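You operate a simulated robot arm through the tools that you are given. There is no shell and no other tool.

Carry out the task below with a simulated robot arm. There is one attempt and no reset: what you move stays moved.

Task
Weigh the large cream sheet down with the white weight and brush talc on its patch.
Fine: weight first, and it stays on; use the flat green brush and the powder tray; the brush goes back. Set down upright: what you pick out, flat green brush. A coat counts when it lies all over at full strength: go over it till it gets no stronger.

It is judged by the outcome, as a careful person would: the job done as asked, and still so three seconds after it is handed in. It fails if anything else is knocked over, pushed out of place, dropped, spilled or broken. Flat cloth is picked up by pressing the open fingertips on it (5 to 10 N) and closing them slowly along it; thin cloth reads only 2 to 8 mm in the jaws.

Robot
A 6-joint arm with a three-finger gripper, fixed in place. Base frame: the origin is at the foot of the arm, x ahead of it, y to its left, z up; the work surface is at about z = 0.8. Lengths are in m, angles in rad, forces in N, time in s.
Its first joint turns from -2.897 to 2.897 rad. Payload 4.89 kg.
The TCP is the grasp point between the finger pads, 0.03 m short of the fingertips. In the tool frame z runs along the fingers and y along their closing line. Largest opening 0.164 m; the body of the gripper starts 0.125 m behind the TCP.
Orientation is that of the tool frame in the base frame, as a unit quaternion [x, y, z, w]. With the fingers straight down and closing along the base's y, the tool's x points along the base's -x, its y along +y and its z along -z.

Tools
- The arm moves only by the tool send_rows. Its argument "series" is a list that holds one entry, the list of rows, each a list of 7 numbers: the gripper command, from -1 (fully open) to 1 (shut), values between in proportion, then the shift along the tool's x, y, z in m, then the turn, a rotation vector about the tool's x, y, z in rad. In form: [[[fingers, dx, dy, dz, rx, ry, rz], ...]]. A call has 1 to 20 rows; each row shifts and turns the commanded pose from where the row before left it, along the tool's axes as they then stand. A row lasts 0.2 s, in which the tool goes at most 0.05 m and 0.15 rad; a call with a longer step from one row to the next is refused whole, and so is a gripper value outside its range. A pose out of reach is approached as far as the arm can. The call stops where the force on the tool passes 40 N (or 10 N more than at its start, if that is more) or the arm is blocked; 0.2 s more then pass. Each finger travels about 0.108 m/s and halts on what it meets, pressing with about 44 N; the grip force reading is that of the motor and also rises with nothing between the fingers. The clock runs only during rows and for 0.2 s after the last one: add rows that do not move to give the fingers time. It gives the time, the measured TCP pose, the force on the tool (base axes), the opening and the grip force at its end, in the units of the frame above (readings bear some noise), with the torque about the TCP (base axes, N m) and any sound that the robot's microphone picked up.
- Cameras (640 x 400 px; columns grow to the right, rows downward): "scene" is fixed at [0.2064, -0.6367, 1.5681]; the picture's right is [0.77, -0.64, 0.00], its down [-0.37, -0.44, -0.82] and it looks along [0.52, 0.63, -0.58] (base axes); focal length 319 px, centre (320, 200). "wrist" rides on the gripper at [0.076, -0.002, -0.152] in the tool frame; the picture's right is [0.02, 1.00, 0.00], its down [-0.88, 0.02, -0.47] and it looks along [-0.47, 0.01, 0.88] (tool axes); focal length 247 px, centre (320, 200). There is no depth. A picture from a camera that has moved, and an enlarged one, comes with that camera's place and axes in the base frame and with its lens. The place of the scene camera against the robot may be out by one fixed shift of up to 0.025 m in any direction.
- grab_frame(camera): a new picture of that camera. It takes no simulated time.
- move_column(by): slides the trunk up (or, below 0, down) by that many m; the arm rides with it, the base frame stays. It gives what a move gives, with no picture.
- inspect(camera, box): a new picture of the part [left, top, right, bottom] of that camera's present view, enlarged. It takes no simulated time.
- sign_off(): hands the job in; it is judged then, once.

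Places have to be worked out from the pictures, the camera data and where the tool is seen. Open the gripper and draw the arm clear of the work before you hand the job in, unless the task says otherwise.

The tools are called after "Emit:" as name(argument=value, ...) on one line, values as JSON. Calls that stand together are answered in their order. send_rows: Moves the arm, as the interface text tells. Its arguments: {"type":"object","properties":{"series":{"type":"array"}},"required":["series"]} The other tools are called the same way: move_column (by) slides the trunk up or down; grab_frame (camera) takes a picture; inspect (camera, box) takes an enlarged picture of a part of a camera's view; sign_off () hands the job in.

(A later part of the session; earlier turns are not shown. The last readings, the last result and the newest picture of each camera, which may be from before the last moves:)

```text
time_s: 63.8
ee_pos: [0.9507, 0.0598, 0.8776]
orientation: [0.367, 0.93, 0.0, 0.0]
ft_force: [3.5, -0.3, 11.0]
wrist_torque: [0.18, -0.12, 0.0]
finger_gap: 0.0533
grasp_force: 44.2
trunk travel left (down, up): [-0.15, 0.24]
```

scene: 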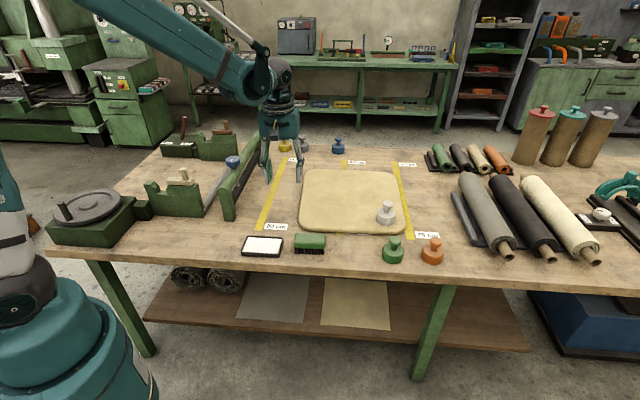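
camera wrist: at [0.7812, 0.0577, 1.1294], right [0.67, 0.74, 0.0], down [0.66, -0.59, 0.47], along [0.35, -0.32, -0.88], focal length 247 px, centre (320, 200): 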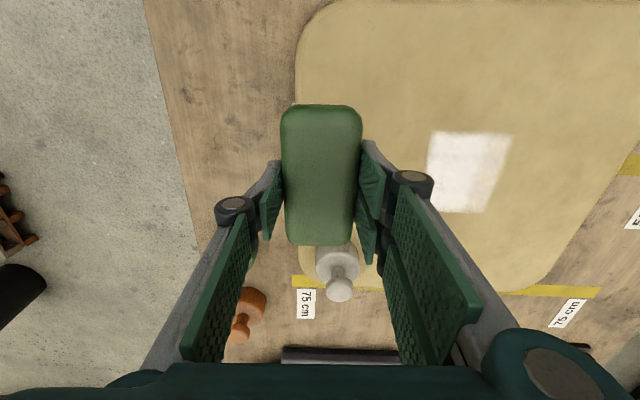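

Contact at 11 N. Stroking inward across the patch with a slight downward bias to keep pressure.

Emit:
send_rows(series=[[[1, 0, 0.01, 0.0001, 0, 0, 0], [1, 0, 0.01, 0.0001, 0, 0, 0], [1, 0, 0.01, 0.0001, 0, 0, 0], [1, 0, 0.01, 0.0001, 0, 0, 0], [1, 0, 0.01, 0.0001, 0, 0, 0], [1, 0, 0.01, 0.0002, 0, 0, 0], [1, 0, 0.01, 0.0002, 0, 0, 0]]])

```text
time_s: 65.4
ee_pos: [0.9999, 0.1102, 0.8785]
orientation: [0.367, 0.93, 0.001, 0.0]
ft_force: [-15.2, -14.3, 24.0]
wrist_torque: [-0.58, 0.6, 0.08]
finger_gap: 0.0533
grasp_force: 43.9
trunk travel left (down, up): [-0.15, 0.24]
```

Pressure rose to 24 N, so I'll ease 0.5 mm and continue to past the far edge.

Emit:
send_rows(series=[[[1, 0, 0.01, -0.0005, 0, 0, 0], [1, 0, 0.01, 0, 0, 0, 0], [1, 0, 0.01, 0, 0, 0, 0], [1, 0, 0.01, 0, 0, 0, 0], [1, 0, 0.01, 0, 0, 0, 0], [1, 0, 0.01, 0, 0, 0, 0]]])

Emit:
inspect(camera="scene", box=[295, 155, 415, 235])

```text
time_s: 66.8
ee_pos: [1.0408, 0.1521, 0.8782]
orientation: [0.367, 0.93, 0.001, 0.0]
ft_force: [-6.0, -6.2, 9.5]
wrist_torque: [-0.21, 0.08, -0.08]
finger_gap: 0.0534
grasp_force: 43.9
trunk travel left (down, up): [-0.15, 0.24]
```

```text
5.00 times, centred on (355, 195) of scene
camera zoom: at [0.2064, -0.6367, 1.5681], right [0.77, -0.64, 0.0], down [-0.37, -0.44, -0.82], along [0.52, 0.63, -0.58], focal length 1594 px, centre (145, 225)
```

zoom: 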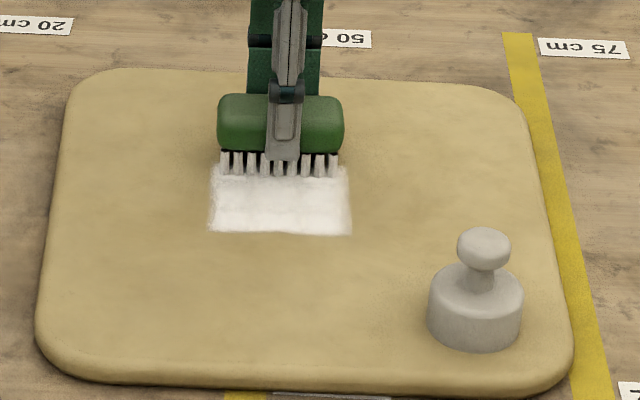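

Good coverage so far. Now the return stroke toward the near edge at the same pressure.

Emit:
send_rows(series=[[[1, 0, -0.01, 0.0003, 0, 0, 0], [1, 0, -0.01, 0, 0, 0, 0], [1, 0, -0.01, 0, 0, 0, 0], [1, 0, -0.01, 0, 0, 0, 0], [1, 0, -0.01, 0, 0, 0, 0], [1, 0, -0.01, 0, 0, 0, 0]]])

```text
time_s: 68.0
ee_pos: [1.0095, 0.1208, 0.8786]
orientation: [0.366, 0.93, 0.0, 0.0]
ft_force: [-4.4, 3.5, 16.9]
wrist_torque: [-0.16, 0.26, 0.02]
finger_gap: 0.0533
grasp_force: 44.6
trunk travel left (down, up): [-0.15, 0.24]
stopped in row 5: the force on the tool passed its limit at 42 N (the readings are from after the stop); the commanded pose is now the measured one
```

The return stroke built up force to 42 N and stopped; now 17 N. I'll check the picture before continuing with less pressure.

Emit:
inspect(camera="scene", box=[295, 155, 415, 235])

Emit:
grab_frame(camera="wrist")

```text
5.00 times, centred on (355, 195) of scene
camera zoom: at [0.2064, -0.6367, 1.5681], right [0.77, -0.64, 0.0], down [-0.37, -0.44, -0.82], along [0.52, 0.63, -0.58], focal length 1594 px, centre (145, 225)
```

zoom: 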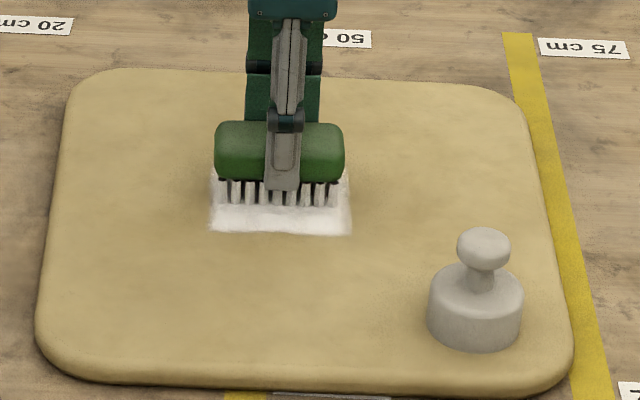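

```text
taken
camera wrist: at [0.9517, 0.1719, 1.0294], right [0.67, 0.75, 0.0], down [0.66, -0.59, 0.47], along [0.35, -0.31, -0.88], focal length 247 px, centre (320, 200)
```

wrist: 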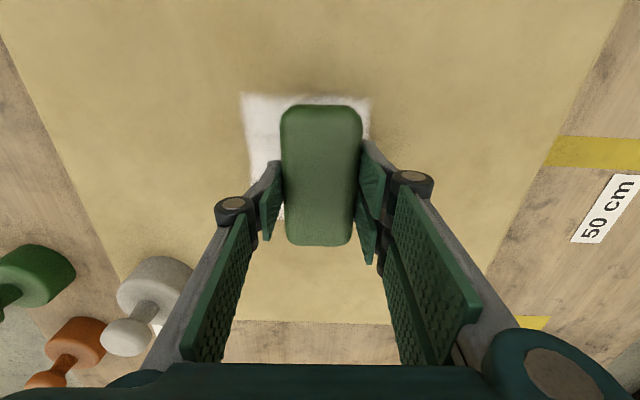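

Everything is in place. I'll ease up 0.8 mm and continue the return stroke gently.

Emit:
send_rows(series=[[[1, 0, 0, -0.0008, 0, 0, 0], [1, 0, -0.008, 0, 0, 0, 0], [1, 0, -0.01, 0, 0, 0, 0], [1, 0, -0.01, 0, 0, 0, 0]]])

```text
time_s: 69.0
ee_pos: [0.9902, 0.101, 0.8779]
orientation: [0.368, 0.93, 0.001, 0.001]
ft_force: [7.0, 11.0, 19.6]
wrist_torque: [0.42, -0.4, 0.02]
finger_gap: 0.0532
grasp_force: 44.5
trunk travel left (down, up): [-0.15, 0.24]
```

Normal force 20 N; I'll ease another 0.5 mm while finishing the return.

Emit:
send_rows(series=[[[1, 0, -0.01, -0.0005, 0, 0, 0], [1, 0, -0.01, -0.0001, 0, 0, 0], [1, 0, -0.01, -0.0001, 0, 0, 0], [1, 0, -0.01, -0.0001, 0, 0, 0]]])

Emit:
inspect(camera="scene", box=[295, 155, 415, 235])

```text
time_s: 70.0
ee_pos: [0.963, 0.0711, 0.8776]
orientation: [0.367, 0.93, 0.0, 0.0]
ft_force: [-1.2, -0.2, 1.4]
wrist_torque: [-0.12, -0.1, -0.06]
finger_gap: 0.0531
grasp_force: 44.1
trunk travel left (down, up): [-0.15, 0.24]
```

```text
5.00 times, centred on (355, 195) of scene
camera zoom: at [0.2064, -0.6367, 1.5681], right [0.77, -0.64, 0.0], down [-0.37, -0.44, -0.82], along [0.52, 0.63, -0.58], focal length 1594 px, centre (145, 225)
```

zoom: 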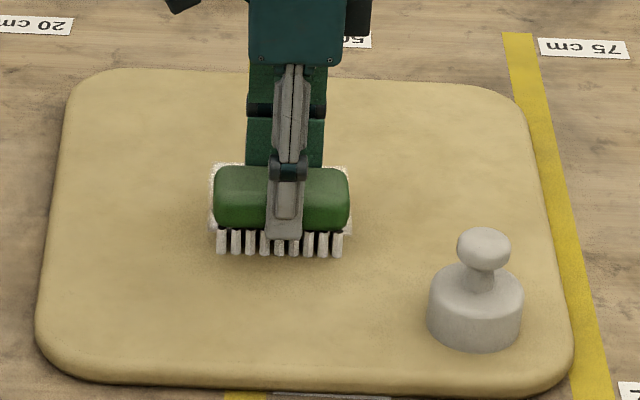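

At the near side again with light contact. I'll press slightly and stroke inward once more.

Emit:
send_rows(series=[[[1, 0, -0.005, 0.0006, 0, 0, 0], [1, 0, 0.01, 0, 0, 0, 0], [1, 0, 0.01, 0, 0, 0, 0], [1, 0, 0.01, 0, 0, 0, 0], [1, 0, 0.01, 0, 0, 0, 0], [1, 0, 0.01, 0, 0, 0, 0], [1, 0, 0.01, 0, 0, 0, 0]]])

```text
time_s: 71.6
ee_pos: [1.0025, 0.1117, 0.8779]
orientation: [0.367, 0.93, 0.001, 0.0]
ft_force: [-0.5, -0.3, -0.8]
wrist_torque: [0.03, -0.02, -0.01]
finger_gap: 0.0533
grasp_force: 44.1
trunk travel left (down, up): [-0.15, 0.24]
```

Contact was lost on that part. I'll lower 1 mm and continue inward.

Emit:
send_rows(series=[[[1, 0, 0, 0.001, 0, 0, 0], [1, 0, 0.005, 0.0003, 0, 0, 0], [1, 0, 0.01, 0, 0, 0, 0]]])

```text
time_s: 72.4
ee_pos: [1.0108, 0.1208, 0.8776]
orientation: [0.368, 0.93, 0.001, 0.0]
ft_force: [-10.3, -11.8, 17.4]
wrist_torque: [-0.51, 0.56, 0.07]
finger_gap: 0.0535
grasp_force: 43.7
trunk travel left (down, up): [-0.15, 0.24]
```

Good pressure (17 N). I'll finish the stroke to past the far edge.

Emit:
send_rows(series=[[[1, 0, 0.01, 0, 0, 0, 0], [1, 0, 0.01, 0, 0, 0, 0], [1, 0, 0.01, 0, 0, 0, 0], [1, 0, 0.01, 0, 0, 0, 0], [1, 0, 0.005, 0, 0, 0, 0]]])

Emit:
inspect(camera="scene", box=[315, 170, 375, 210])

Emit:
grab_frame(camera="wrist")

```text
time_s: 73.6
ee_pos: [1.0419, 0.154, 0.8768]
orientation: [0.367, 0.93, 0.001, 0.001]
ft_force: [-13.5, -13.9, 22.7]
wrist_torque: [-0.5, 0.66, 0.09]
finger_gap: 0.0533
grasp_force: 44.0
trunk travel left (down, up): [-0.15, 0.24]
```

```text
10.00 times, centred on (345, 190) of scene
camera zoom: at [0.2064, -0.6367, 1.5681], right [0.77, -0.64, 0.0], down [-0.37, -0.44, -0.82], along [0.52, 0.63, -0.58], focal length 3188 px, centre (70, 300)
```

zoom: 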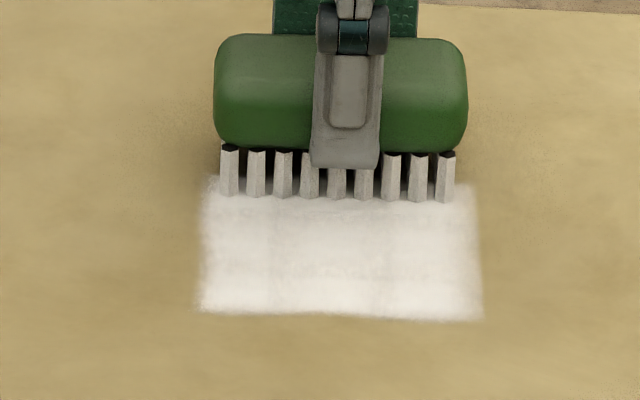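

```text
taken
camera wrist: at [0.9844, 0.2049, 1.0292], right [0.67, 0.74, 0.0], down [0.66, -0.59, 0.47], along [0.35, -0.31, -0.88], focal length 247 px, centre (320, 200)
```

wrist: 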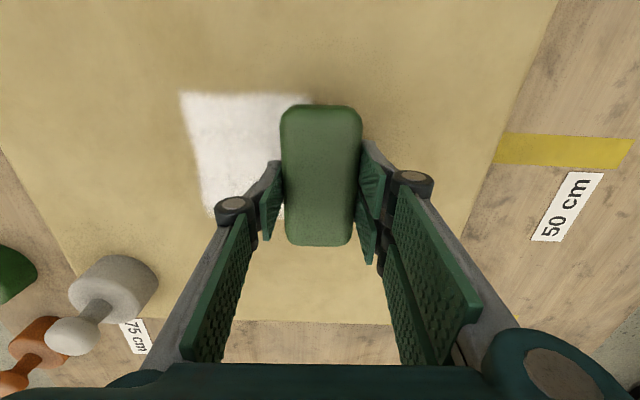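

The coat looks more uniform now. I'll lift and view it from above before reloading.

Emit:
send_rows(series=[[[1, 0, 0, -0.015, 0, 0, 0], [1, 0, 0, -0.025, 0, 0, 0], [1, 0.008, -0.0411, -0.01, 0, 0, 0], [1, 0.008, -0.0411, -0.01, 0, 0, 0], [1, 0.008, -0.0411, -0.01, 0, 0, 0], [1, 0.008, -0.0411, -0.01, 0, 0, 0], [1, 0.008, -0.0411, -0.01, 0, 0, 0], [1, 0.008, -0.0411, -0.01, 0, 0, 0], [1, 0, 0, 0, 0, 0, 0]]])

Emit:
inspect(camera="wrist", box=[390, 110, 550, 230])

Emit:
grab_frame(camera="wrist")

```text
time_s: 75.6
ee_pos: [0.8372, 0.0076, 0.9759]
orientation: [0.367, 0.93, 0.001, 0.0]
ft_force: [-1.1, 0.1, -0.7]
wrist_torque: [-0.01, -0.05, -0.02]
finger_gap: 0.0533
grasp_force: 44.1
trunk travel left (down, up): [-0.15, 0.24]
```

```text
3.33 times, centred on (470, 170) of wrist
camera zoom: at [0.7793, 0.0585, 1.1279], right [0.67, 0.74, 0.0], down [0.66, -0.59, 0.47], along [0.35, -0.31, -0.88], focal length 823 px, centre (-180, 300)
```

zoom: 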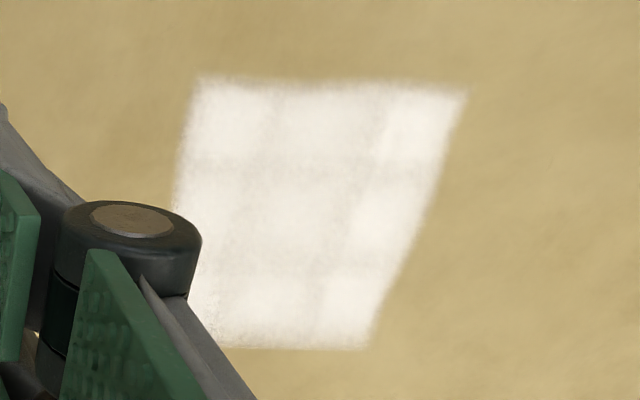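

```text
taken
camera wrist: at [0.7793, 0.0585, 1.1279], right [0.67, 0.74, 0.0], down [0.66, -0.59, 0.47], along [0.35, -0.31, -0.88], focal length 247 px, centre (320, 200)
```

wrist: 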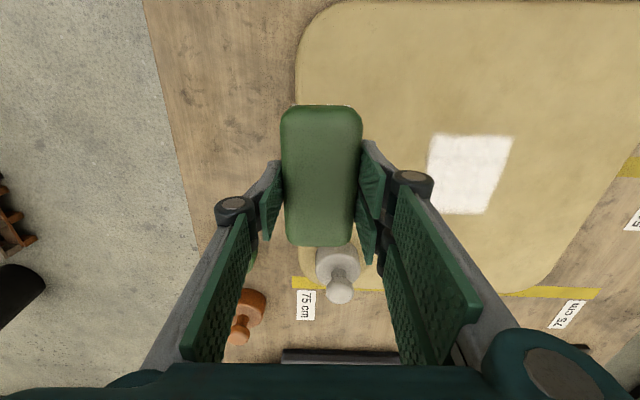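

The coat is close to uniform but slight variations remain. I'll reload and go over it again.

Emit:
send_rows(series=[[[1, 0.0393, -0.0193, 0.0085, 0, 0, 0], [1, 0.0393, -0.0193, 0.0085, 0, 0, 0], [1, 0.0393, -0.0193, 0.0085, 0, 0, 0], [1, 0.0393, -0.0193, 0.0085, 0, 0, 0], [1, 0.0393, -0.0193, 0.0085, 0, 0, 0], [1, 0.0393, -0.0193, 0.0085, 0, 0, 0], [1, 0, 0, 0, 0, 0, 0], [1, 0, 0, 0.02, 0, 0, 0], [1, 0, 0, 0.02, 0, 0, 0], [1, 0, 0, 0, 0, 0, 0]]])

Emit:
inspect(camera="scene", box=[225, 200, 305, 260])

Emit:
inspect(camera="scene", box=[315, 170, 375, 210])

```text
time_s: 77.8
ee_pos: [0.5859, 0.084, 0.8858]
orientation: [0.368, 0.93, 0.0, 0.001]
ft_force: [0.3, 0.6, -0.7]
wrist_torque: [0.0, 0.02, -0.01]
finger_gap: 0.0532
grasp_force: 43.7
trunk travel left (down, up): [-0.15, 0.24]
```

```text
6.67 times, centred on (265, 230) of scene
camera zoom: at [0.2064, -0.6367, 1.5681], right [0.77, -0.64, 0.0], down [-0.37, -0.44, -0.82], along [0.52, 0.63, -0.58], focal length 2125 px, centre (687, 0)
```

zoom: 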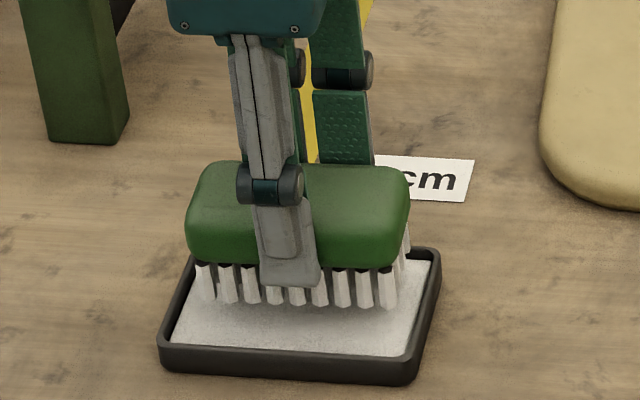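

```text
10.00 times, centred on (345, 190) of scene
camera zoom: at [0.2064, -0.6367, 1.5681], right [0.77, -0.64, 0.0], down [-0.37, -0.44, -0.82], along [0.52, 0.63, -0.58], focal length 3188 px, centre (70, 300)
```

zoom: 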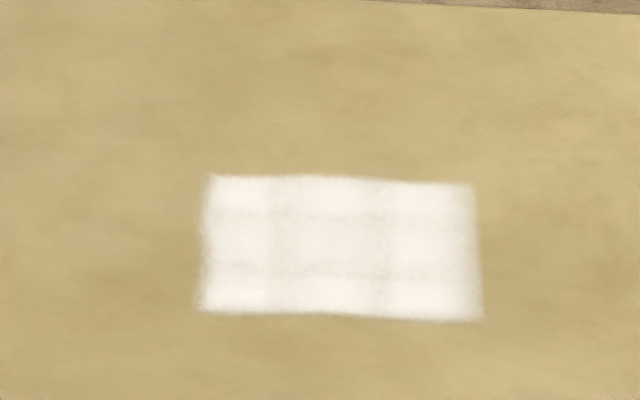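

The coat shows as a 3×3 arrangement of soft cells, nearly even. I'll dip again and repeat passes until nothing changes.

Emit:
send_rows(series=[[[1, 0, 0.001, 0.01, 0, 0, 0], [1, 0, 0, 0.004, 0, 0, 0], [1, 0, 0, 0.001, 0, 0, 0], [1, 0, 0, 0.001, 0, 0, 0], [1, 0, 0, 0.0005, 0, 0, 0], [1, 0, 0, 0, 0, 0, 0]]])

```text
time_s: 79.2
ee_pos: [0.5873, 0.0841, 0.8689]
orientation: [0.367, 0.93, 0.001, 0.0]
ft_force: [0.9, 0.5, -1.5]
wrist_torque: [-0.01, -0.01, 0.0]
finger_gap: 0.0531
grasp_force: 43.9
trunk travel left (down, up): [-0.15, 0.24]
```

Not yet touching; 1 mm lower.

Emit:
send_rows(series=[[[1, 0, 0, 0.0007, 0, 0, 0], [1, 0, 0, 0.0007, 0, 0, 0], [1, 0, 0, 0, 0, 0, 0]]])

```text
time_s: 80.0
ee_pos: [0.5879, 0.085, 0.867]
orientation: [0.368, 0.93, 0.001, 0.0]
ft_force: [1.2, 5.4, 35.8]
wrist_torque: [0.19, -0.05, 0.01]
finger_gap: 0.0533
grasp_force: 43.8
trunk travel left (down, up): [-0.15, 0.24]
```

Dipped firmly (36 N). I'll lift and return to the patch, this time biased 1.5 cm to the left, for another pass.

Emit:
send_rows(series=[[[1, 0, 0, -0.01, 0, 0, 0], [1, 0, 0, -0.03, 0, 0, 0], [1, 0, 0, -0.04, 0, 0, 0], [1, -0.02976, 0.02552, 0, 0, 0, 0], [1, -0.02976, 0.02552, 0, 0, 0, 0], [1, -0.02976, 0.02552, 0, 0, 0, 0], [1, -0.02976, 0.02552, 0, 0, 0, 0], [1, -0.02976, 0.02552, 0, 0, 0, 0], [1, -0.02976, 0.02552, 0, 0, 0, 0], [1, -0.02976, 0.02552, 0, 0, 0, 0], [1, -0.02976, 0.02552, 0, 0, 0, 0], [1, -0.02976, 0.02552, 0, 0, 0, 0], [1, 0, 0, 0.03, 0, 0, 0], [1, 0, 0, 0.025, 0, 0, 0], [1, 0, 0, 0.008, 0, 0, 0], [1, 0, 0, 0, 0, 0, 0]]])

```text
time_s: 83.4
ee_pos: [0.9395, 0.0708, 0.8836]
orientation: [0.367, 0.93, 0.0, 0.0]
ft_force: [-0.3, -0.5, -1.4]
wrist_torque: [-0.01, 0.03, -0.01]
finger_gap: 0.0532
grasp_force: 44.1
trunk travel left (down, up): [-0.15, 0.24]
```

Hovering at z = 0.884 before the patch. Lowering to contact.

Emit:
send_rows(series=[[[1, 0, 0, 0.004, 0, 0, 0], [1, 0, 0, 0.002, 0, 0, 0], [1, 0, 0, 0.001, 0, 0, 0], [1, 0, 0, 0, 0, 0, 0]]])

```text
time_s: 84.4
ee_pos: [0.9399, 0.0687, 0.8769]
orientation: [0.367, 0.93, 0.001, 0.0]
ft_force: [0.8, 0.0, -1.3]
wrist_torque: [-0.01, 0.0, 0.01]
finger_gap: 0.0534
grasp_force: 43.8
trunk travel left (down, up): [-0.15, 0.24]
```

Not touching yet; 1 mm steps further down.

Emit:
send_rows(series=[[[1, 0, 0, 0.001, 0, 0, 0], [1, 0, 0, 0.0005, 0, 0, 0], [1, 0, 0, 0, 0, 0, 0]]])

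```text
time_s: 85.2
ee_pos: [0.9394, 0.0704, 0.8772]
orientation: [0.368, 0.93, 0.001, 0.001]
ft_force: [9.7, 0.8, 27.8]
wrist_torque: [0.14, -0.28, -0.01]
finger_gap: 0.0535
grasp_force: 44.1
trunk travel left (down, up): [-0.15, 0.24]
```

Contact at 28 N; I'll ease 0.6 mm and stroke inward.

Emit:
send_rows(series=[[[1, 0, 0, -0.0006, 0, 0, 0], [1, 0, 0.01, 0, 0, 0, 0], [1, 0, 0.01, 0, 0, 0, 0], [1, 0, 0.01, 0, 0, 0, 0], [1, 0, 0.01, 0, 0, 0, 0], [1, 0, 0.01, 0, 0, 0, 0], [1, 0, 0.01, 0.0001, 0, 0, 0], [1, 0, 0.01, 0.0001, 0, 0, 0]]])

```text
time_s: 87.0
ee_pos: [0.9884, 0.121, 0.8762]
orientation: [0.368, 0.93, 0.001, 0.001]
ft_force: [-0.6, -1.5, 0.8]
wrist_torque: [-0.08, -0.05, -0.09]
finger_gap: 0.0534
grasp_force: 43.9
trunk travel left (down, up): [-0.15, 0.24]
```

Contact is very light here; I'll lower 0.8 mm and finish the stroke inward.

Emit:
send_rows(series=[[[1, 0, -0.02, 0.0008, 0, 0, 0], [1, 0, 0.01, 0, 0, 0, 0], [1, 0, 0.01, 0, 0, 0, 0], [1, 0, 0.01, 0.0002, 0, 0, 0], [1, 0, 0.01, 0, 0, 0, 0]]])

```text
time_s: 88.2
ee_pos: [1.0015, 0.1346, 0.8773]
orientation: [0.367, 0.93, 0.001, 0.0]
ft_force: [-11.1, -7.9, 14.9]
wrist_torque: [-0.37, 0.4, 0.01]
finger_gap: 0.0533
grasp_force: 44.3
trunk travel left (down, up): [-0.15, 0.24]
```

Good pressure (15 N). Continuing past the far edge.

Emit:
send_rows(series=[[[1, 0, 0.01, 0, 0, 0, 0], [1, 0, 0.01, 0, 0, 0, 0], [1, 0, 0.01, 0, 0, 0, 0], [1, 0, 0.01, 0, 0, 0, 0], [1, 0, 0, 0, 0, 0, 0]]])

Emit:
inspect(camera="scene", box=[315, 170, 375, 210])

```text
time_s: 89.4
ee_pos: [1.0292, 0.1639, 0.8772]
orientation: [0.367, 0.93, 0.001, 0.0]
ft_force: [-14.4, -15.8, 25.7]
wrist_torque: [-0.56, 0.68, 0.03]
finger_gap: 0.0534
grasp_force: 44.3
trunk travel left (down, up): [-0.15, 0.24]
```

```text
10.00 times, centred on (345, 190) of scene
camera zoom: at [0.2064, -0.6367, 1.5681], right [0.77, -0.64, 0.0], down [-0.37, -0.44, -0.82], along [0.52, 0.63, -0.58], focal length 3188 px, centre (70, 300)
```

zoom: 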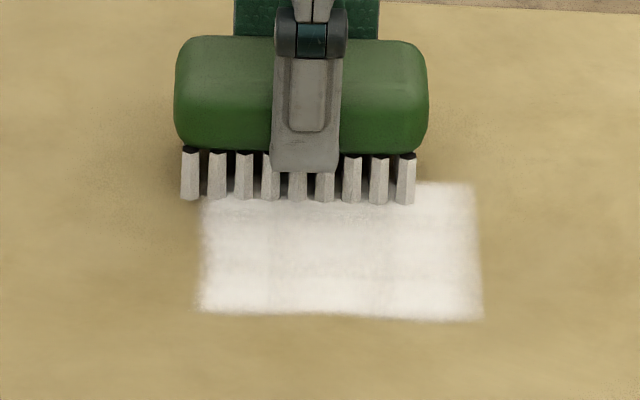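

Near and mid cells look the same white as before. I'll hop back to the near side, shifted 3.3 cm right, and stroke once more.

Emit:
send_rows(series=[[[1, 0, 0, -0.012, 0, 0, 0], [1, -0.01, -0.04, 0, 0, 0, 0], [1, -0.013, -0.045, 0, 0, 0, 0], [1, -0.01, -0.045, 0, 0, 0, 0], [1, 0, 0, 0, 0, 0, 0], [1, 0, 0, 0.006, 0, 0, 0], [1, 0, 0, 0.004, 0, 0, 0], [1, 0, 0, 0, 0, 0, 0]]])

```text
time_s: 91.2
ee_pos: [0.9637, 0.0475, 0.8775]
orientation: [0.368, 0.93, 0.001, 0.001]
ft_force: [0.8, -1.4, 5.1]
wrist_torque: [-0.04, -0.21, 0.01]
finger_gap: 0.0533
grasp_force: 43.9
trunk travel left (down, up): [-0.15, 0.24]
```

Light contact (5 N) at the near side, right-biased. I'll press slightly and stroke inward.

Emit:
send_rows(series=[[[1, 0, 0.005, 0.0005, 0, 0, 0], [1, 0, 0.01, 0, 0, 0, 0], [1, 0, 0.01, 0, 0, 0, 0], [1, 0, 0.01, 0, 0, 0, 0], [1, 0, 0.01, 0, 0, 0, 0], [1, 0, 0.01, 0, 0, 0, 0]]])

```text
time_s: 92.6
ee_pos: [1.0023, 0.086, 0.8767]
orientation: [0.367, 0.93, 0.002, 0.001]
ft_force: [-4.8, -4.1, 7.0]
wrist_torque: [-0.13, 0.05, -0.08]
finger_gap: 0.0533
grasp_force: 43.9
trunk travel left (down, up): [-0.15, 0.24]
```

Steady 7 N contact. I'll add 0.4 mm and continue past the far edge.

Emit:
send_rows(series=[[[1, 0, 0.01, 0.0004, 0, 0, 0], [1, 0, 0.01, 0, 0, 0, 0], [1, 0, 0.01, 0.0002, 0, 0, 0], [1, 0, 0.01, 0, 0, 0, 0], [1, 0, 0.01, 0, 0, 0, 0], [1, 0, 0.01, 0, 0, 0, 0], [1, 0, 0.01, 0, 0, 0, 0], [1, 0, 0, 0, 0, 0, 0]]])

Emit:
inspect(camera="scene", box=[315, 170, 375, 210])

```text
time_s: 94.4
ee_pos: [1.048, 0.1378, 0.8763]
orientation: [0.367, 0.93, 0.0, -0.001]
ft_force: [-5.7, -6.3, 12.9]
wrist_torque: [-0.04, 0.22, 0.07]
finger_gap: 0.0532
grasp_force: 44.2
trunk travel left (down, up): [-0.15, 0.24]
```

```text
10.00 times, centred on (345, 190) of scene
camera zoom: at [0.2064, -0.6367, 1.5681], right [0.77, -0.64, 0.0], down [-0.37, -0.44, -0.82], along [0.52, 0.63, -0.58], focal length 3188 px, centre (70, 300)
```

zoom: 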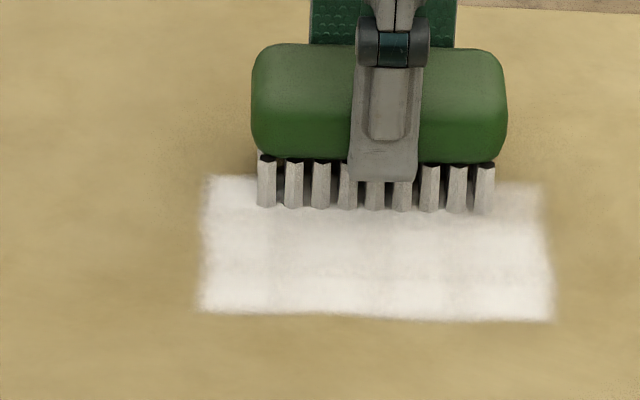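

The coat has grown another column to the right (right edge moved), so the patch is wider than I thought — likely about 0.15 m wide, centred on the sheet. I'll lift and look from above.

Emit:
send_rows(series=[[[1, 0, 0, -0.015, 0, 0, 0], [1, 0, 0, -0.025, 0, 0, 0], [1, 0.012, -0.0411, -0.01, 0, 0, 0], [1, 0.012, -0.0411, -0.01, 0, 0, 0], [1, 0.012, -0.0411, -0.01, 0, 0, 0], [1, 0.012, -0.0411, -0.01, 0, 0, 0], [1, 0.012, -0.0411, -0.01, 0, 0, 0], [1, 0.012, -0.0411, -0.01, 0, 0, 0], [1, 0, 0, 0, 0, 0, 0]]])

Emit:
inspect(camera="wrist", box=[390, 110, 550, 230])

Emit:
inspect(camera="scene", box=[325, 170, 385, 210])

```text
time_s: 96.4
ee_pos: [0.8257, 0.0059, 0.9742]
orientation: [0.367, 0.93, 0.0, 0.0]
ft_force: [-0.2, 0.3, -2.1]
wrist_torque: [-0.01, -0.09, 0.01]
finger_gap: 0.0535
grasp_force: 43.8
trunk travel left (down, up): [-0.15, 0.24]
```

```text
3.33 times, centred on (470, 170) of wrist
camera zoom: at [0.7695, 0.0571, 1.1265], right [0.67, 0.74, 0.0], down [0.66, -0.59, 0.47], along [0.35, -0.31, -0.88], focal length 823 px, centre (-180, 300)
```

zoom: 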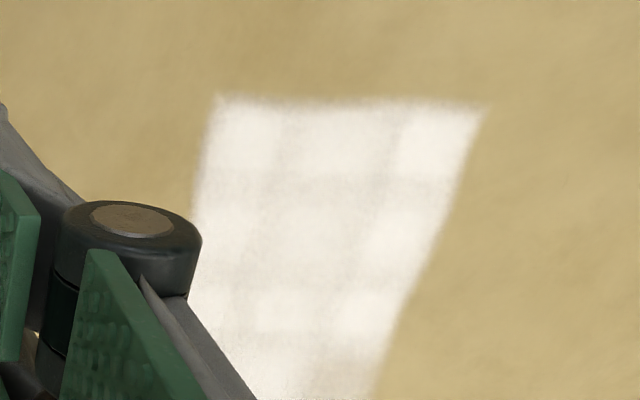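

```text
10.00 times, centred on (355, 190) of scene
camera zoom: at [0.2064, -0.6367, 1.5681], right [0.77, -0.64, 0.0], down [-0.37, -0.44, -0.82], along [0.52, 0.63, -0.58], focal length 3188 px, centre (-30, 300)
```

zoom: 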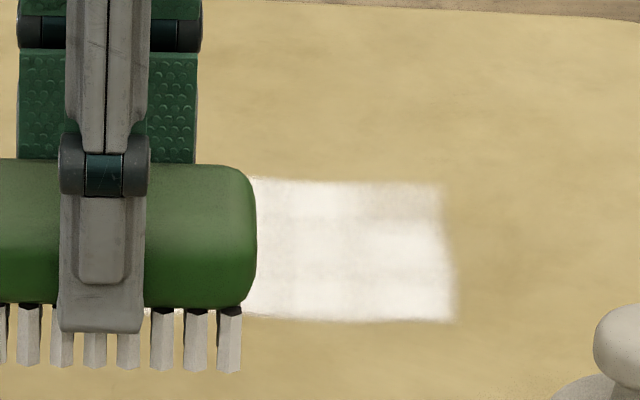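

The new right column's far cell is weaker. I'll reload and then make passes further right and further left to confirm the patch's true edges.

Emit:
send_rows(series=[[[1, 0.038, -0.0176, 0.0082, 0, 0, 0], [1, 0.038, -0.0176, 0.0082, 0, 0, 0], [1, 0.038, -0.0176, 0.0082, 0, 0, 0], [1, 0.038, -0.0176, 0.0082, 0, 0, 0], [1, 0.038, -0.0176, 0.0082, 0, 0, 0], [1, 0.038, -0.0176, 0.0082, 0, 0, 0], [1, 0, 0, 0, 0, 0, 0], [1, 0, 0, 0.02, 0, 0, 0], [1, 0, 0, 0.02, 0, 0, 0], [1, 0, 0, 0, 0, 0, 0]]])

Emit:
inspect(camera="scene", box=[225, 200, 305, 260])

Emit:
inspect(camera="scene", box=[320, 170, 380, 210])

```text
time_s: 98.6
ee_pos: [0.5912, 0.0868, 0.8901]
orientation: [0.367, 0.93, 0.001, -0.001]
ft_force: [0.3, -1.7, -0.9]
wrist_torque: [0.01, 0.04, -0.01]
finger_gap: 0.0534
grasp_force: 43.5
trunk travel left (down, up): [-0.15, 0.24]
```

```text
6.67 times, centred on (265, 230) of scene
camera zoom: at [0.2064, -0.6367, 1.5681], right [0.77, -0.64, 0.0], down [-0.37, -0.44, -0.82], along [0.52, 0.63, -0.58], focal length 2125 px, centre (687, 0)
```

zoom: 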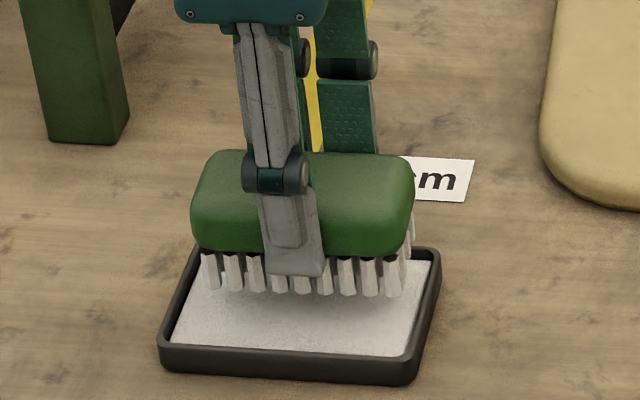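

```text
10.00 times, centred on (350, 190) of scene
camera zoom: at [0.2064, -0.6367, 1.5681], right [0.77, -0.64, 0.0], down [-0.37, -0.44, -0.82], along [0.52, 0.63, -0.58], focal length 3188 px, centre (20, 300)
```

zoom: 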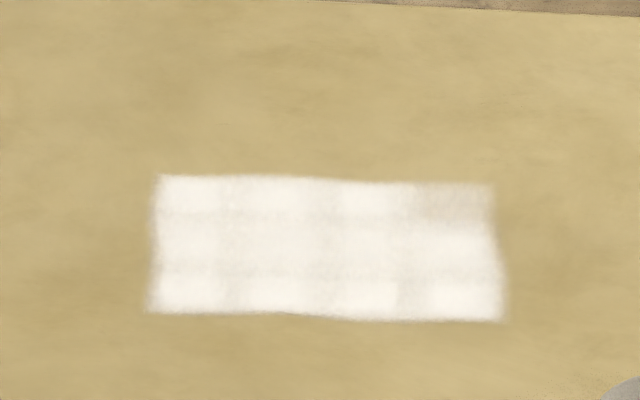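

Now a 4-column × 3-row grid shows; the far right cell is thin. I'll centre the brush in the tray and dip.

Emit:
send_rows(series=[[[1, 0.002, -0.004, 0.01, 0, 0, 0], [1, 0, 0, 0.006, 0, 0, 0], [1, 0, 0, 0.002, 0, 0, 0], [1, 0, 0, 0.001, 0, 0, 0], [1, 0, 0, 0, 0, 0, 0]]])

```text
time_s: 99.8
ee_pos: [0.5847, 0.0839, 0.8684]
orientation: [0.367, 0.93, 0.001, 0.0]
ft_force: [-1.7, -0.3, -1.6]
wrist_torque: [-0.01, 0.05, -0.05]
finger_gap: 0.0531
grasp_force: 44.1
trunk travel left (down, up): [-0.15, 0.24]
```

Not touching yet; a little lower.

Emit:
send_rows(series=[[[1, 0.0005, 0, 0.0007, 0, 0, 0], [1, 0, 0, 0.0007, 0, 0, 0], [1, 0, 0, 0, 0, 0, 0]]])

```text
time_s: 100.6
ee_pos: [0.5849, 0.085, 0.8673]
orientation: [0.367, 0.93, 0.001, 0.001]
ft_force: [8.9, -7.1, 34.0]
wrist_torque: [-0.2, -0.26, -0.03]
finger_gap: 0.0535
grasp_force: 43.7
trunk travel left (down, up): [-0.15, 0.24]
```

Reloaded. I'll carry the brush to the near edge, right-biased (s≈0.235), staying clear of the weight.

Emit:
send_rows(series=[[[1, 0, 0, -0.01, 0, 0, 0], [1, 0, 0, -0.03, 0, 0, 0], [1, 0, 0, -0.04, 0, 0, 0], [1, -0.0345, 0.02313, 0, 0, 0, 0], [1, -0.0345, 0.02313, 0, 0, 0, 0], [1, -0.0345, 0.02313, 0, 0, 0, 0], [1, -0.0345, 0.02313, 0, 0, 0, 0], [1, -0.0345, 0.02313, 0, 0, 0, 0], [1, -0.0345, 0.02313, 0, 0, 0, 0], [1, -0.0345, 0.02313, 0, 0, 0, 0], [1, -0.0345, 0.02313, 0, 0, 0, 0], [1, -0.0345, 0.02313, 0, 0, 0, 0], [1, -0.0345, 0.02313, 0, 0, 0, 0], [1, 0, 0, 0.03, 0, 0, 0], [1, 0, 0, 0.02, 0, 0, 0], [1, 0, 0, 0, 0, 0, 0]]])

Emit:
inspect(camera="scene", box=[295, 155, 415, 235])

```text
time_s: 104.0
ee_pos: [0.9952, 0.0178, 0.896]
orientation: [0.368, 0.93, 0.001, 0.0]
ft_force: [0.1, 0.4, -1.9]
wrist_torque: [-0.02, 0.02, -0.01]
finger_gap: 0.0535
grasp_force: 44.4
trunk travel left (down, up): [-0.15, 0.24]
```

```text
5.00 times, centred on (355, 195) of scene
camera zoom: at [0.2064, -0.6367, 1.5681], right [0.77, -0.64, 0.0], down [-0.37, -0.44, -0.82], along [0.52, 0.63, -0.58], focal length 1594 px, centre (145, 225)
```

zoom: 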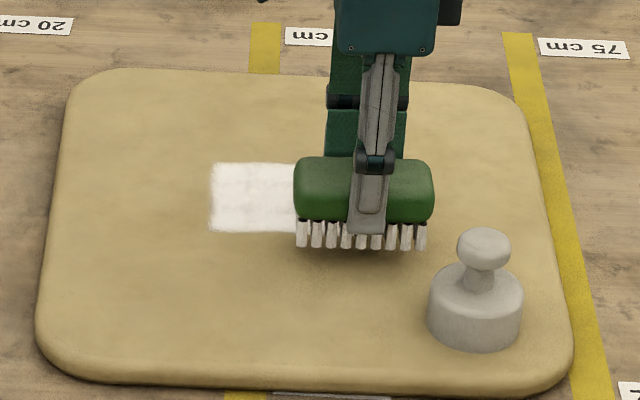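

The brush is clear of the weight. Lowering to contact.

Emit:
send_rows(series=[[[1, 0, 0, 0.01, 0, 0, 0], [1, 0, 0, 0.006, 0, 0, 0], [1, 0, 0, 0.001, 0, 0, 0], [1, 0, 0, 0.001, 0, 0, 0], [1, 0, 0, 0, 0, 0, 0]]])

```text
time_s: 105.2
ee_pos: [0.9956, 0.0184, 0.8786]
orientation: [0.368, 0.93, 0.0, 0.001]
ft_force: [-0.9, 0.6, -1.5]
wrist_torque: [-0.02, -0.03, 0.04]
finger_gap: 0.0533
grasp_force: 43.9
trunk travel left (down, up): [-0.15, 0.24]
```

A bit lower still.

Emit:
send_rows(series=[[[1, 0, 0, 0.001, 0, 0, 0], [1, 0, 0, 0.0007, 0, 0, 0], [1, 0, 0, 0, 0, 0, 0]]])

```text
time_s: 106.0
ee_pos: [0.9955, 0.0173, 0.8763]
orientation: [0.368, 0.93, 0.001, 0.001]
ft_force: [-0.9, 0.1, -1.5]
wrist_torque: [-0.03, 0.0, 0.03]
finger_gap: 0.0532
grasp_force: 44.1
trunk travel left (down, up): [-0.15, 0.24]
```

Emit:
send_rows(series=[[[1, 0, 0, 0.0007, 0, 0, 0], [1, 0, 0, 0.0005, 0, 0, 0], [1, 0, 0, 0, 0, 0, 0]]])

```text
time_s: 106.8
ee_pos: [0.9951, 0.0168, 0.875]
orientation: [0.367, 0.93, 0.001, 0.0]
ft_force: [1.1, -1.4, 0.9]
wrist_torque: [-0.12, -0.15, -0.03]
finger_gap: 0.0532
grasp_force: 44.7
trunk travel left (down, up): [-0.15, 0.24]
```

Contact is just starting (0.9 N). I'll press 0.8 mm and stroke inward half way.

Emit:
send_rows(series=[[[1, 0, 0, 0.0008, 0, 0, 0], [1, 0, 0.01, 0, 0, 0, 0], [1, 0, 0.01, 0, 0, 0, 0], [1, 0, 0.01, 0, 0, 0, 0], [1, 0, 0.01, 0, 0, 0, 0], [1, 0, 0.01, 0, 0, 0, 0]]])

```text
time_s: 108.2
ee_pos: [1.0299, 0.0529, 0.875]
orientation: [0.368, 0.93, 0.0, 0.0]
ft_force: [-13.2, -10.5, 18.5]
wrist_torque: [-0.43, 0.59, 0.1]
finger_gap: 0.0533
grasp_force: 43.4
trunk travel left (down, up): [-0.15, 0.24]
```

Good pressure (18 N). Continuing inward past the far edge.

Emit:
send_rows(series=[[[1, 0, 0.01, 0, 0, 0, 0], [1, 0, 0.01, 0, 0, 0, 0], [1, 0, 0.01, 0, 0, 0, 0], [1, 0, 0.01, 0, 0, 0, 0], [1, 0, 0.01, 0, 0, 0, 0], [1, 0, 0.01, 0, 0, 0, 0], [1, 0, 0.01, 0, 0, 0, 0], [1, 0, 0.01, 0, 0, 0, 0], [1, 0, 0, 0, 0, 0, 0]]])

Emit:
inspect(camera="scene", box=[320, 170, 380, 210])

```text
time_s: 110.2
ee_pos: [1.0825, 0.1134, 0.8759]
orientation: [0.368, 0.93, 0.001, 0.0]
ft_force: [-6.2, -4.7, 9.2]
wrist_torque: [-0.14, 0.1, -0.01]
finger_gap: 0.0531
grasp_force: 44.0
trunk travel left (down, up): [-0.15, 0.24]
```

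```text
10.00 times, centred on (350, 190) of scene
camera zoom: at [0.2064, -0.6367, 1.5681], right [0.77, -0.64, 0.0], down [-0.37, -0.44, -0.82], along [0.52, 0.63, -0.58], focal length 3188 px, centre (20, 300)
```

zoom: 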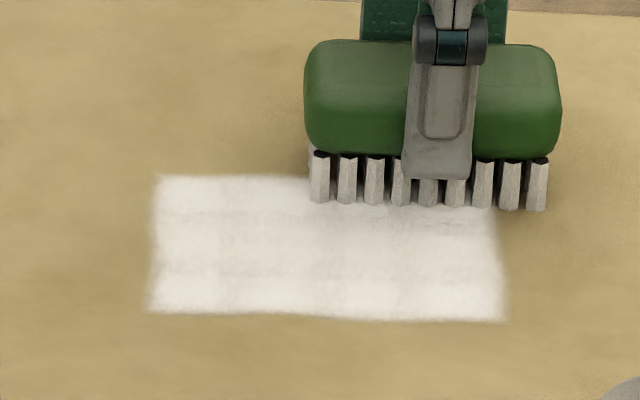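

The right edge held, so the patch ends there. I'll hop over to the left-biased start (s≈0.14) to check the left edge and strengthen that side.

Emit:
send_rows(series=[[[1, 0, 0, -0.015, 0, 0, 0], [1, 0.0234, -0.0323, 0, 0, 0, 0], [1, 0.0234, -0.0323, 0, 0, 0, 0], [1, 0.0234, -0.0323, 0, 0, 0, 0], [1, 0.0234, -0.0323, 0, 0, 0, 0], [1, 0, 0, 0, 0, 0, 0], [1, 0, 0, 0.01, 0, 0, 0], [1, 0, 0, 0.003, 0, 0, 0], [1, 0, 0, 0, 0, 0, 0]]])

Emit:
inspect(camera="scene", box=[320, 170, 380, 210])

```text
time_s: 112.2
ee_pos: [0.927, 0.0837, 0.8763]
orientation: [0.368, 0.93, 0.001, 0.0]
ft_force: [-0.5, -0.6, -0.3]
wrist_torque: [-0.06, -0.05, -0.02]
finger_gap: 0.0535
grasp_force: 44.1
trunk travel left (down, up): [-0.15, 0.24]
```

```text
10.00 times, centred on (350, 190) of scene
camera zoom: at [0.2064, -0.6367, 1.5681], right [0.77, -0.64, 0.0], down [-0.37, -0.44, -0.82], along [0.52, 0.63, -0.58], focal length 3188 px, centre (20, 300)
```

zoom: 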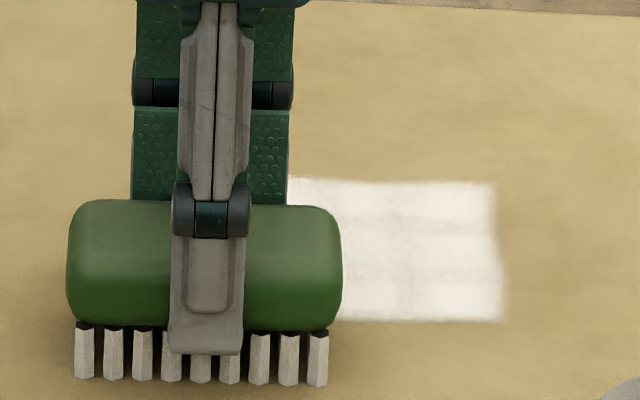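

The right column is now as white as the rest. I'll press down about 0.9 mm here and stroke inward along the left side.

Emit:
send_rows(series=[[[1, 0, 0, 0.0009, 0, 0, 0], [1, 0, 0.01, 0, 0, 0, 0], [1, 0, 0.01, 0, 0, 0, 0], [1, 0, 0.01, 0, 0, 0, 0], [1, 0, 0.01, 0, 0, 0, 0]]])

```text
time_s: 113.4
ee_pos: [0.9548, 0.1114, 0.876]
orientation: [0.367, 0.93, 0.0, 0.001]
ft_force: [-4.3, -3.8, 5.2]
wrist_torque: [-0.12, 0.06, -0.06]
finger_gap: 0.0537
grasp_force: 43.5
trunk travel left (down, up): [-0.15, 0.24]
```

Contact is steady at 5 N; I'll press 0.5 mm more and continue inward past the far edge.

Emit:
send_rows(series=[[[1, 0, 0.01, 0.0005, 0, 0, 0], [1, 0, 0.01, 0, 0, 0, 0], [1, 0, 0.01, 0, 0, 0, 0], [1, 0, 0.01, 0, 0, 0, 0], [1, 0, 0.01, 0, 0, 0, 0], [1, 0, 0.01, 0, 0, 0, 0], [1, 0, 0.01, 0, 0, 0, 0], [1, 0, 0.01, 0, 0, 0, 0], [1, 0, 0.01, 0, 0, 0, 0]]])

Emit:
inspect(camera="scene", box=[320, 170, 380, 210])

```text
time_s: 115.4
ee_pos: [1.0154, 0.1778, 0.8765]
orientation: [0.367, 0.93, 0.001, 0.0]
ft_force: [-1.4, 0.3, -2.1]
wrist_torque: [0.0, 0.01, 0.02]
finger_gap: 0.0532
grasp_force: 44.2
trunk travel left (down, up): [-0.15, 0.24]
```

```text
10.00 times, centred on (350, 190) of scene
camera zoom: at [0.2064, -0.6367, 1.5681], right [0.77, -0.64, 0.0], down [-0.37, -0.44, -0.82], along [0.52, 0.63, -0.58], focal length 3188 px, centre (20, 300)
```

zoom: 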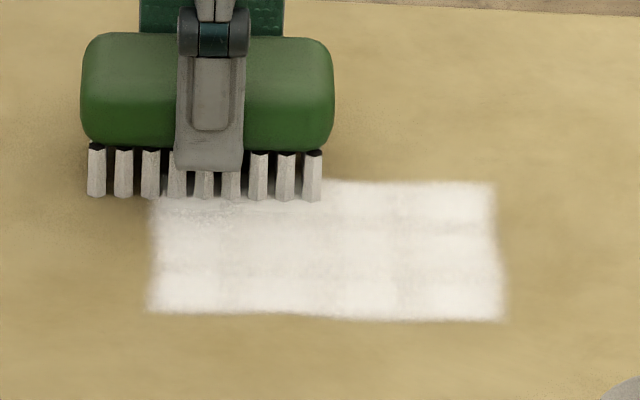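

Left edge held too, so the patch is the 4×3-cell white rectangle. I'll lift, go back to the tray to reload, and view the whole coat.

Emit:
send_rows(series=[[[1, 0, 0, -0.015, 0, 0, 0], [1, 0, 0, -0.03, 0, 0, 0], [1, 0.0232, -0.034, -0.002, 0, 0, 0], [1, 0.0232, -0.034, 0, 0, 0, 0], [1, 0.0232, -0.034, 0, 0, 0, 0], [1, 0.0232, -0.034, 0, 0, 0, 0], [1, 0.0232, -0.034, 0, 0, 0, 0], [1, 0.0232, -0.034, 0, 0, 0, 0], [1, 0.0232, -0.034, 0, 0, 0, 0], [1, 0.0232, -0.034, 0, 0, 0, 0], [1, 0.0232, -0.034, 0, 0, 0, 0], [1, 0.0232, -0.034, 0, 0, 0, 0], [1, 0, 0, 0, 0, 0, 0], [1, 0, 0, 0, 0, 0, 0]]])

Emit:
inspect(camera="scene", box=[320, 170, 380, 210])

Emit:
inspect(camera="scene", box=[215, 190, 315, 260])

```text
time_s: 118.4
ee_pos: [0.6125, 0.0864, 0.9232]
orientation: [0.368, 0.93, 0.001, 0.0]
ft_force: [-0.3, -0.3, -1.4]
wrist_torque: [0.02, -0.09, 0.0]
finger_gap: 0.0535
grasp_force: 44.4
trunk travel left (down, up): [-0.15, 0.24]
```

```text
10.00 times, centred on (350, 190) of scene
camera zoom: at [0.2064, -0.6367, 1.5681], right [0.77, -0.64, 0.0], down [-0.37, -0.44, -0.82], along [0.52, 0.63, -0.58], focal length 3188 px, centre (20, 300)
```

zoom: 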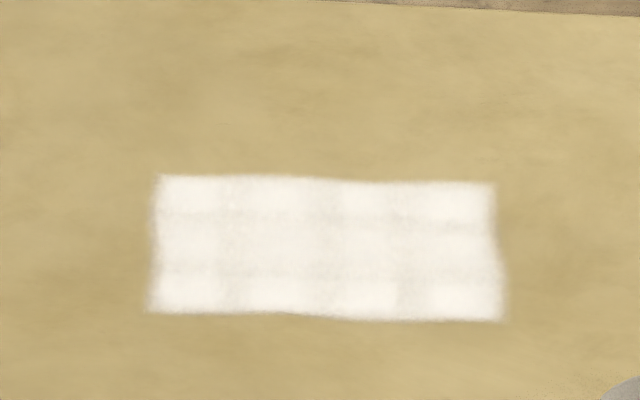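

```text
5.71 times, centred on (265, 225) of scene
camera zoom: at [0.2064, -0.6367, 1.5681], right [0.77, -0.64, 0.0], down [-0.37, -0.44, -0.82], along [0.52, 0.63, -0.58], focal length 1822 px, centre (634, 57)
```

zoom: 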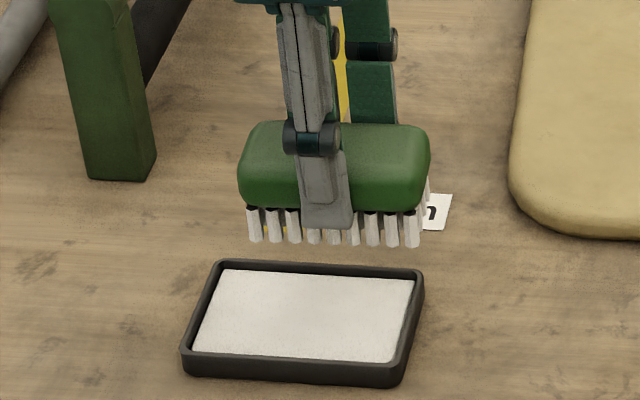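

The coat looks even now. I'll zoom in harder to compare cells before doing one more confirming round.

Emit:
inspect(camera="scene", box=[332, 184, 374, 206])

```text
15.24 times, centred on (353, 195) of scene
camera zoom: at [0.2064, -0.6367, 1.5681], right [0.77, -0.64, 0.0], down [-0.37, -0.44, -0.82], along [0.52, 0.63, -0.58], focal length 4857 px, centre (-183, 276)
```

zoom: 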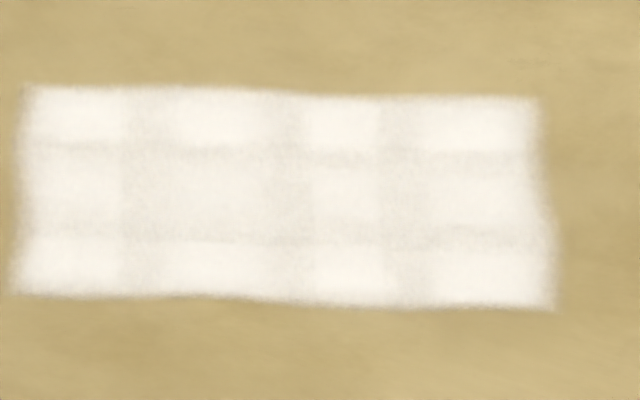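

The seams look slightly greyer but the cells are close to full white. I'll reload and do one more full round to confirm it gets no stronger.

Emit:
send_rows(series=[[[1, 0.0184, -0.0195, 0, 0, 0, 0], [1, 0, 0, 0.02, 0, 0, 0], [1, 0, 0, 0.02, 0, 0, 0], [1, 0, 0, 0.009, 0, 0, 0], [1, 0, 0, 0.004, 0, 0, 0], [1, 0, 0, 0.001, 0, 0, 0], [1, 0, 0, 0, 0, 0, 0]]])

Emit:
inspect(camera="scene", box=[225, 200, 305, 260])

```text
time_s: 120.0
ee_pos: [0.5882, 0.0852, 0.8663]
orientation: [0.367, 0.93, 0.0, 0.0]
ft_force: [0.8, 0.3, -1.1]
wrist_torque: [0.01, 0.01, -0.02]
finger_gap: 0.0531
grasp_force: 44.0
trunk travel left (down, up): [-0.15, 0.24]
```

```text
6.67 times, centred on (265, 230) of scene
camera zoom: at [0.2064, -0.6367, 1.5681], right [0.77, -0.64, 0.0], down [-0.37, -0.44, -0.82], along [0.52, 0.63, -0.58], focal length 2125 px, centre (687, 0)
```

zoom: 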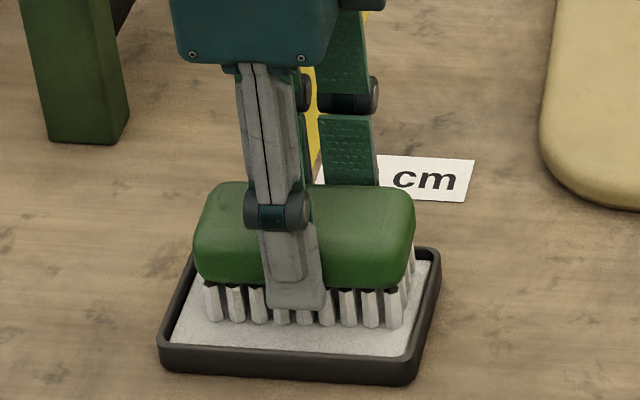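

Not touching yet — the brush has slid up a couple of mm in the grip. I'll lower in small steps to touch the powder.

Emit:
send_rows(series=[[[1, 0.001, 0, 0.0007, 0, 0, 0], [1, 0, 0, 0.0007, 0, 0, 0], [1, 0, 0, 0, 0, 0, 0]]])

```text
time_s: 120.8
ee_pos: [0.5872, 0.0875, 0.8654]
orientation: [0.368, 0.93, 0.001, 0.001]
ft_force: [1.9, -1.8, 8.6]
wrist_torque: [0.06, -0.12, -0.02]
finger_gap: 0.0532
grasp_force: 43.9
trunk travel left (down, up): [-0.15, 0.24]
```

Loaded with a light 9 N touch. I'll carry it back to the patch, left-centre lane (s≈0.165).

Emit:
send_rows(series=[[[1, 0, 0, -0.01, 0, 0, 0], [1, 0, 0, -0.03, 0, 0, 0], [1, 0, 0, -0.04, 0, 0, 0], [1, -0.03057, 0.02537, 0, 0, 0, 0], [1, -0.03057, 0.02537, 0, 0, 0, 0], [1, -0.03057, 0.02537, 0, 0, 0, 0], [1, -0.03057, 0.02537, 0, 0, 0, 0], [1, -0.03057, 0.02537, 0, 0, 0, 0], [1, -0.03057, 0.02537, 0, 0, 0, 0], [1, -0.03057, 0.02537, 0, 0, 0, 0], [1, -0.03057, 0.02537, 0, 0, 0, 0], [1, -0.03057, 0.02537, 0, 0, 0, 0], [1, 0, 0, 0.03, 0, 0, 0], [1, 0, 0, 0.025, 0, 0, 0], [1, 0, 0, 0.01, 0, 0, 0], [1, 0, 0, 0.004, 0, 0, 0], [1, 0, 0, 0, 0, 0, 0]]])

```text
time_s: 124.4
ee_pos: [0.9441, 0.0646, 0.8768]
orientation: [0.367, 0.93, 0.001, 0.001]
ft_force: [0.8, 1.0, -1.4]
wrist_torque: [0.0, 0.01, 0.01]
finger_gap: 0.0534
grasp_force: 43.3
trunk travel left (down, up): [-0.15, 0.24]
```

Hovering just over the sheet. Lowering 2 mm in small steps.

Emit:
send_rows(series=[[[1, 0, 0, 0.001, 0, 0, 0], [1, 0, 0, 0.0007, 0, 0, 0], [1, 0, 0, 0.0005, 0, 0, 0], [1, 0, 0, 0, 0, 0, 0]]])

```text
time_s: 125.4
ee_pos: [0.9434, 0.0649, 0.8753]
orientation: [0.367, 0.93, 0.001, 0.0]
ft_force: [1.5, -1.9, 9.8]
wrist_torque: [0.08, -0.02, -0.06]
finger_gap: 0.0533
grasp_force: 43.7
trunk travel left (down, up): [-0.15, 0.24]
```

Contact at 10 N. Stroking inward with a slight downward bias.

Emit:
send_rows(series=[[[1, 0, 0.01, 0.0003, 0, 0, 0], [1, 0, 0.01, 0.0001, 0, 0, 0], [1, 0, 0.01, 0.0001, 0, 0, 0], [1, 0, 0.01, 0.0001, 0, 0, 0], [1, 0, 0.01, 0, 0, 0, 0], [1, 0, 0.01, 0, 0, 0, 0]]])

```text
time_s: 126.8
ee_pos: [0.9863, 0.1093, 0.8756]
orientation: [0.367, 0.93, 0.001, 0.0]
ft_force: [-2.0, -2.6, 4.3]
wrist_torque: [-0.08, 0.04, -0.01]
finger_gap: 0.0533
grasp_force: 44.0
trunk travel left (down, up): [-0.15, 0.24]
```

Contact is light (4 N); I'll press 0.6 mm more and continue past the far edge.

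Emit:
send_rows(series=[[[1, 0, -0.01, 0.0006, 0, 0, 0], [1, 0, 0.01, 0.0001, 0, 0, 0], [1, 0, 0.01, 0.0001, 0, 0, 0], [1, 0, 0.01, 0, 0, 0, 0], [1, 0, 0.01, 0, 0, 0, 0], [1, 0, 0.01, 0, 0, 0, 0], [1, 0, 0.01, 0, 0, 0, 0], [1, 0, 0.01, 0, 0, 0, 0], [1, 0, 0.01, 0, 0, 0, 0]]])

Emit:
inspect(camera="scene", box=[332, 184, 374, 206])

```text
time_s: 128.8
ee_pos: [1.0335, 0.1595, 0.8763]
orientation: [0.367, 0.93, 0.001, 0.0]
ft_force: [-6.7, -7.5, 12.3]
wrist_torque: [-0.27, 0.19, 0.0]
finger_gap: 0.0532
grasp_force: 44.3
trunk travel left (down, up): [-0.15, 0.24]
```

```text
15.24 times, centred on (353, 195) of scene
camera zoom: at [0.2064, -0.6367, 1.5681], right [0.77, -0.64, 0.0], down [-0.37, -0.44, -0.82], along [0.52, 0.63, -0.58], focal length 4857 px, centre (-183, 276)
```

zoom: 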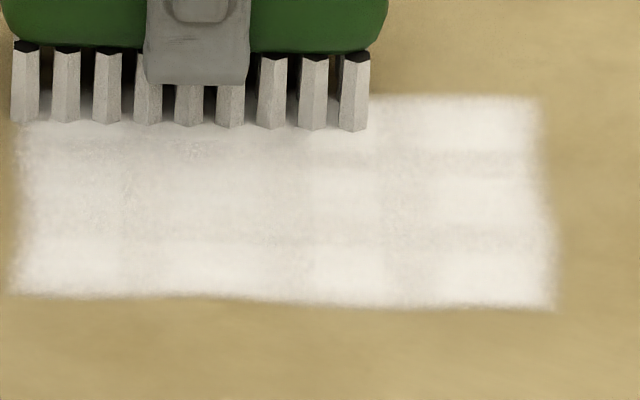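

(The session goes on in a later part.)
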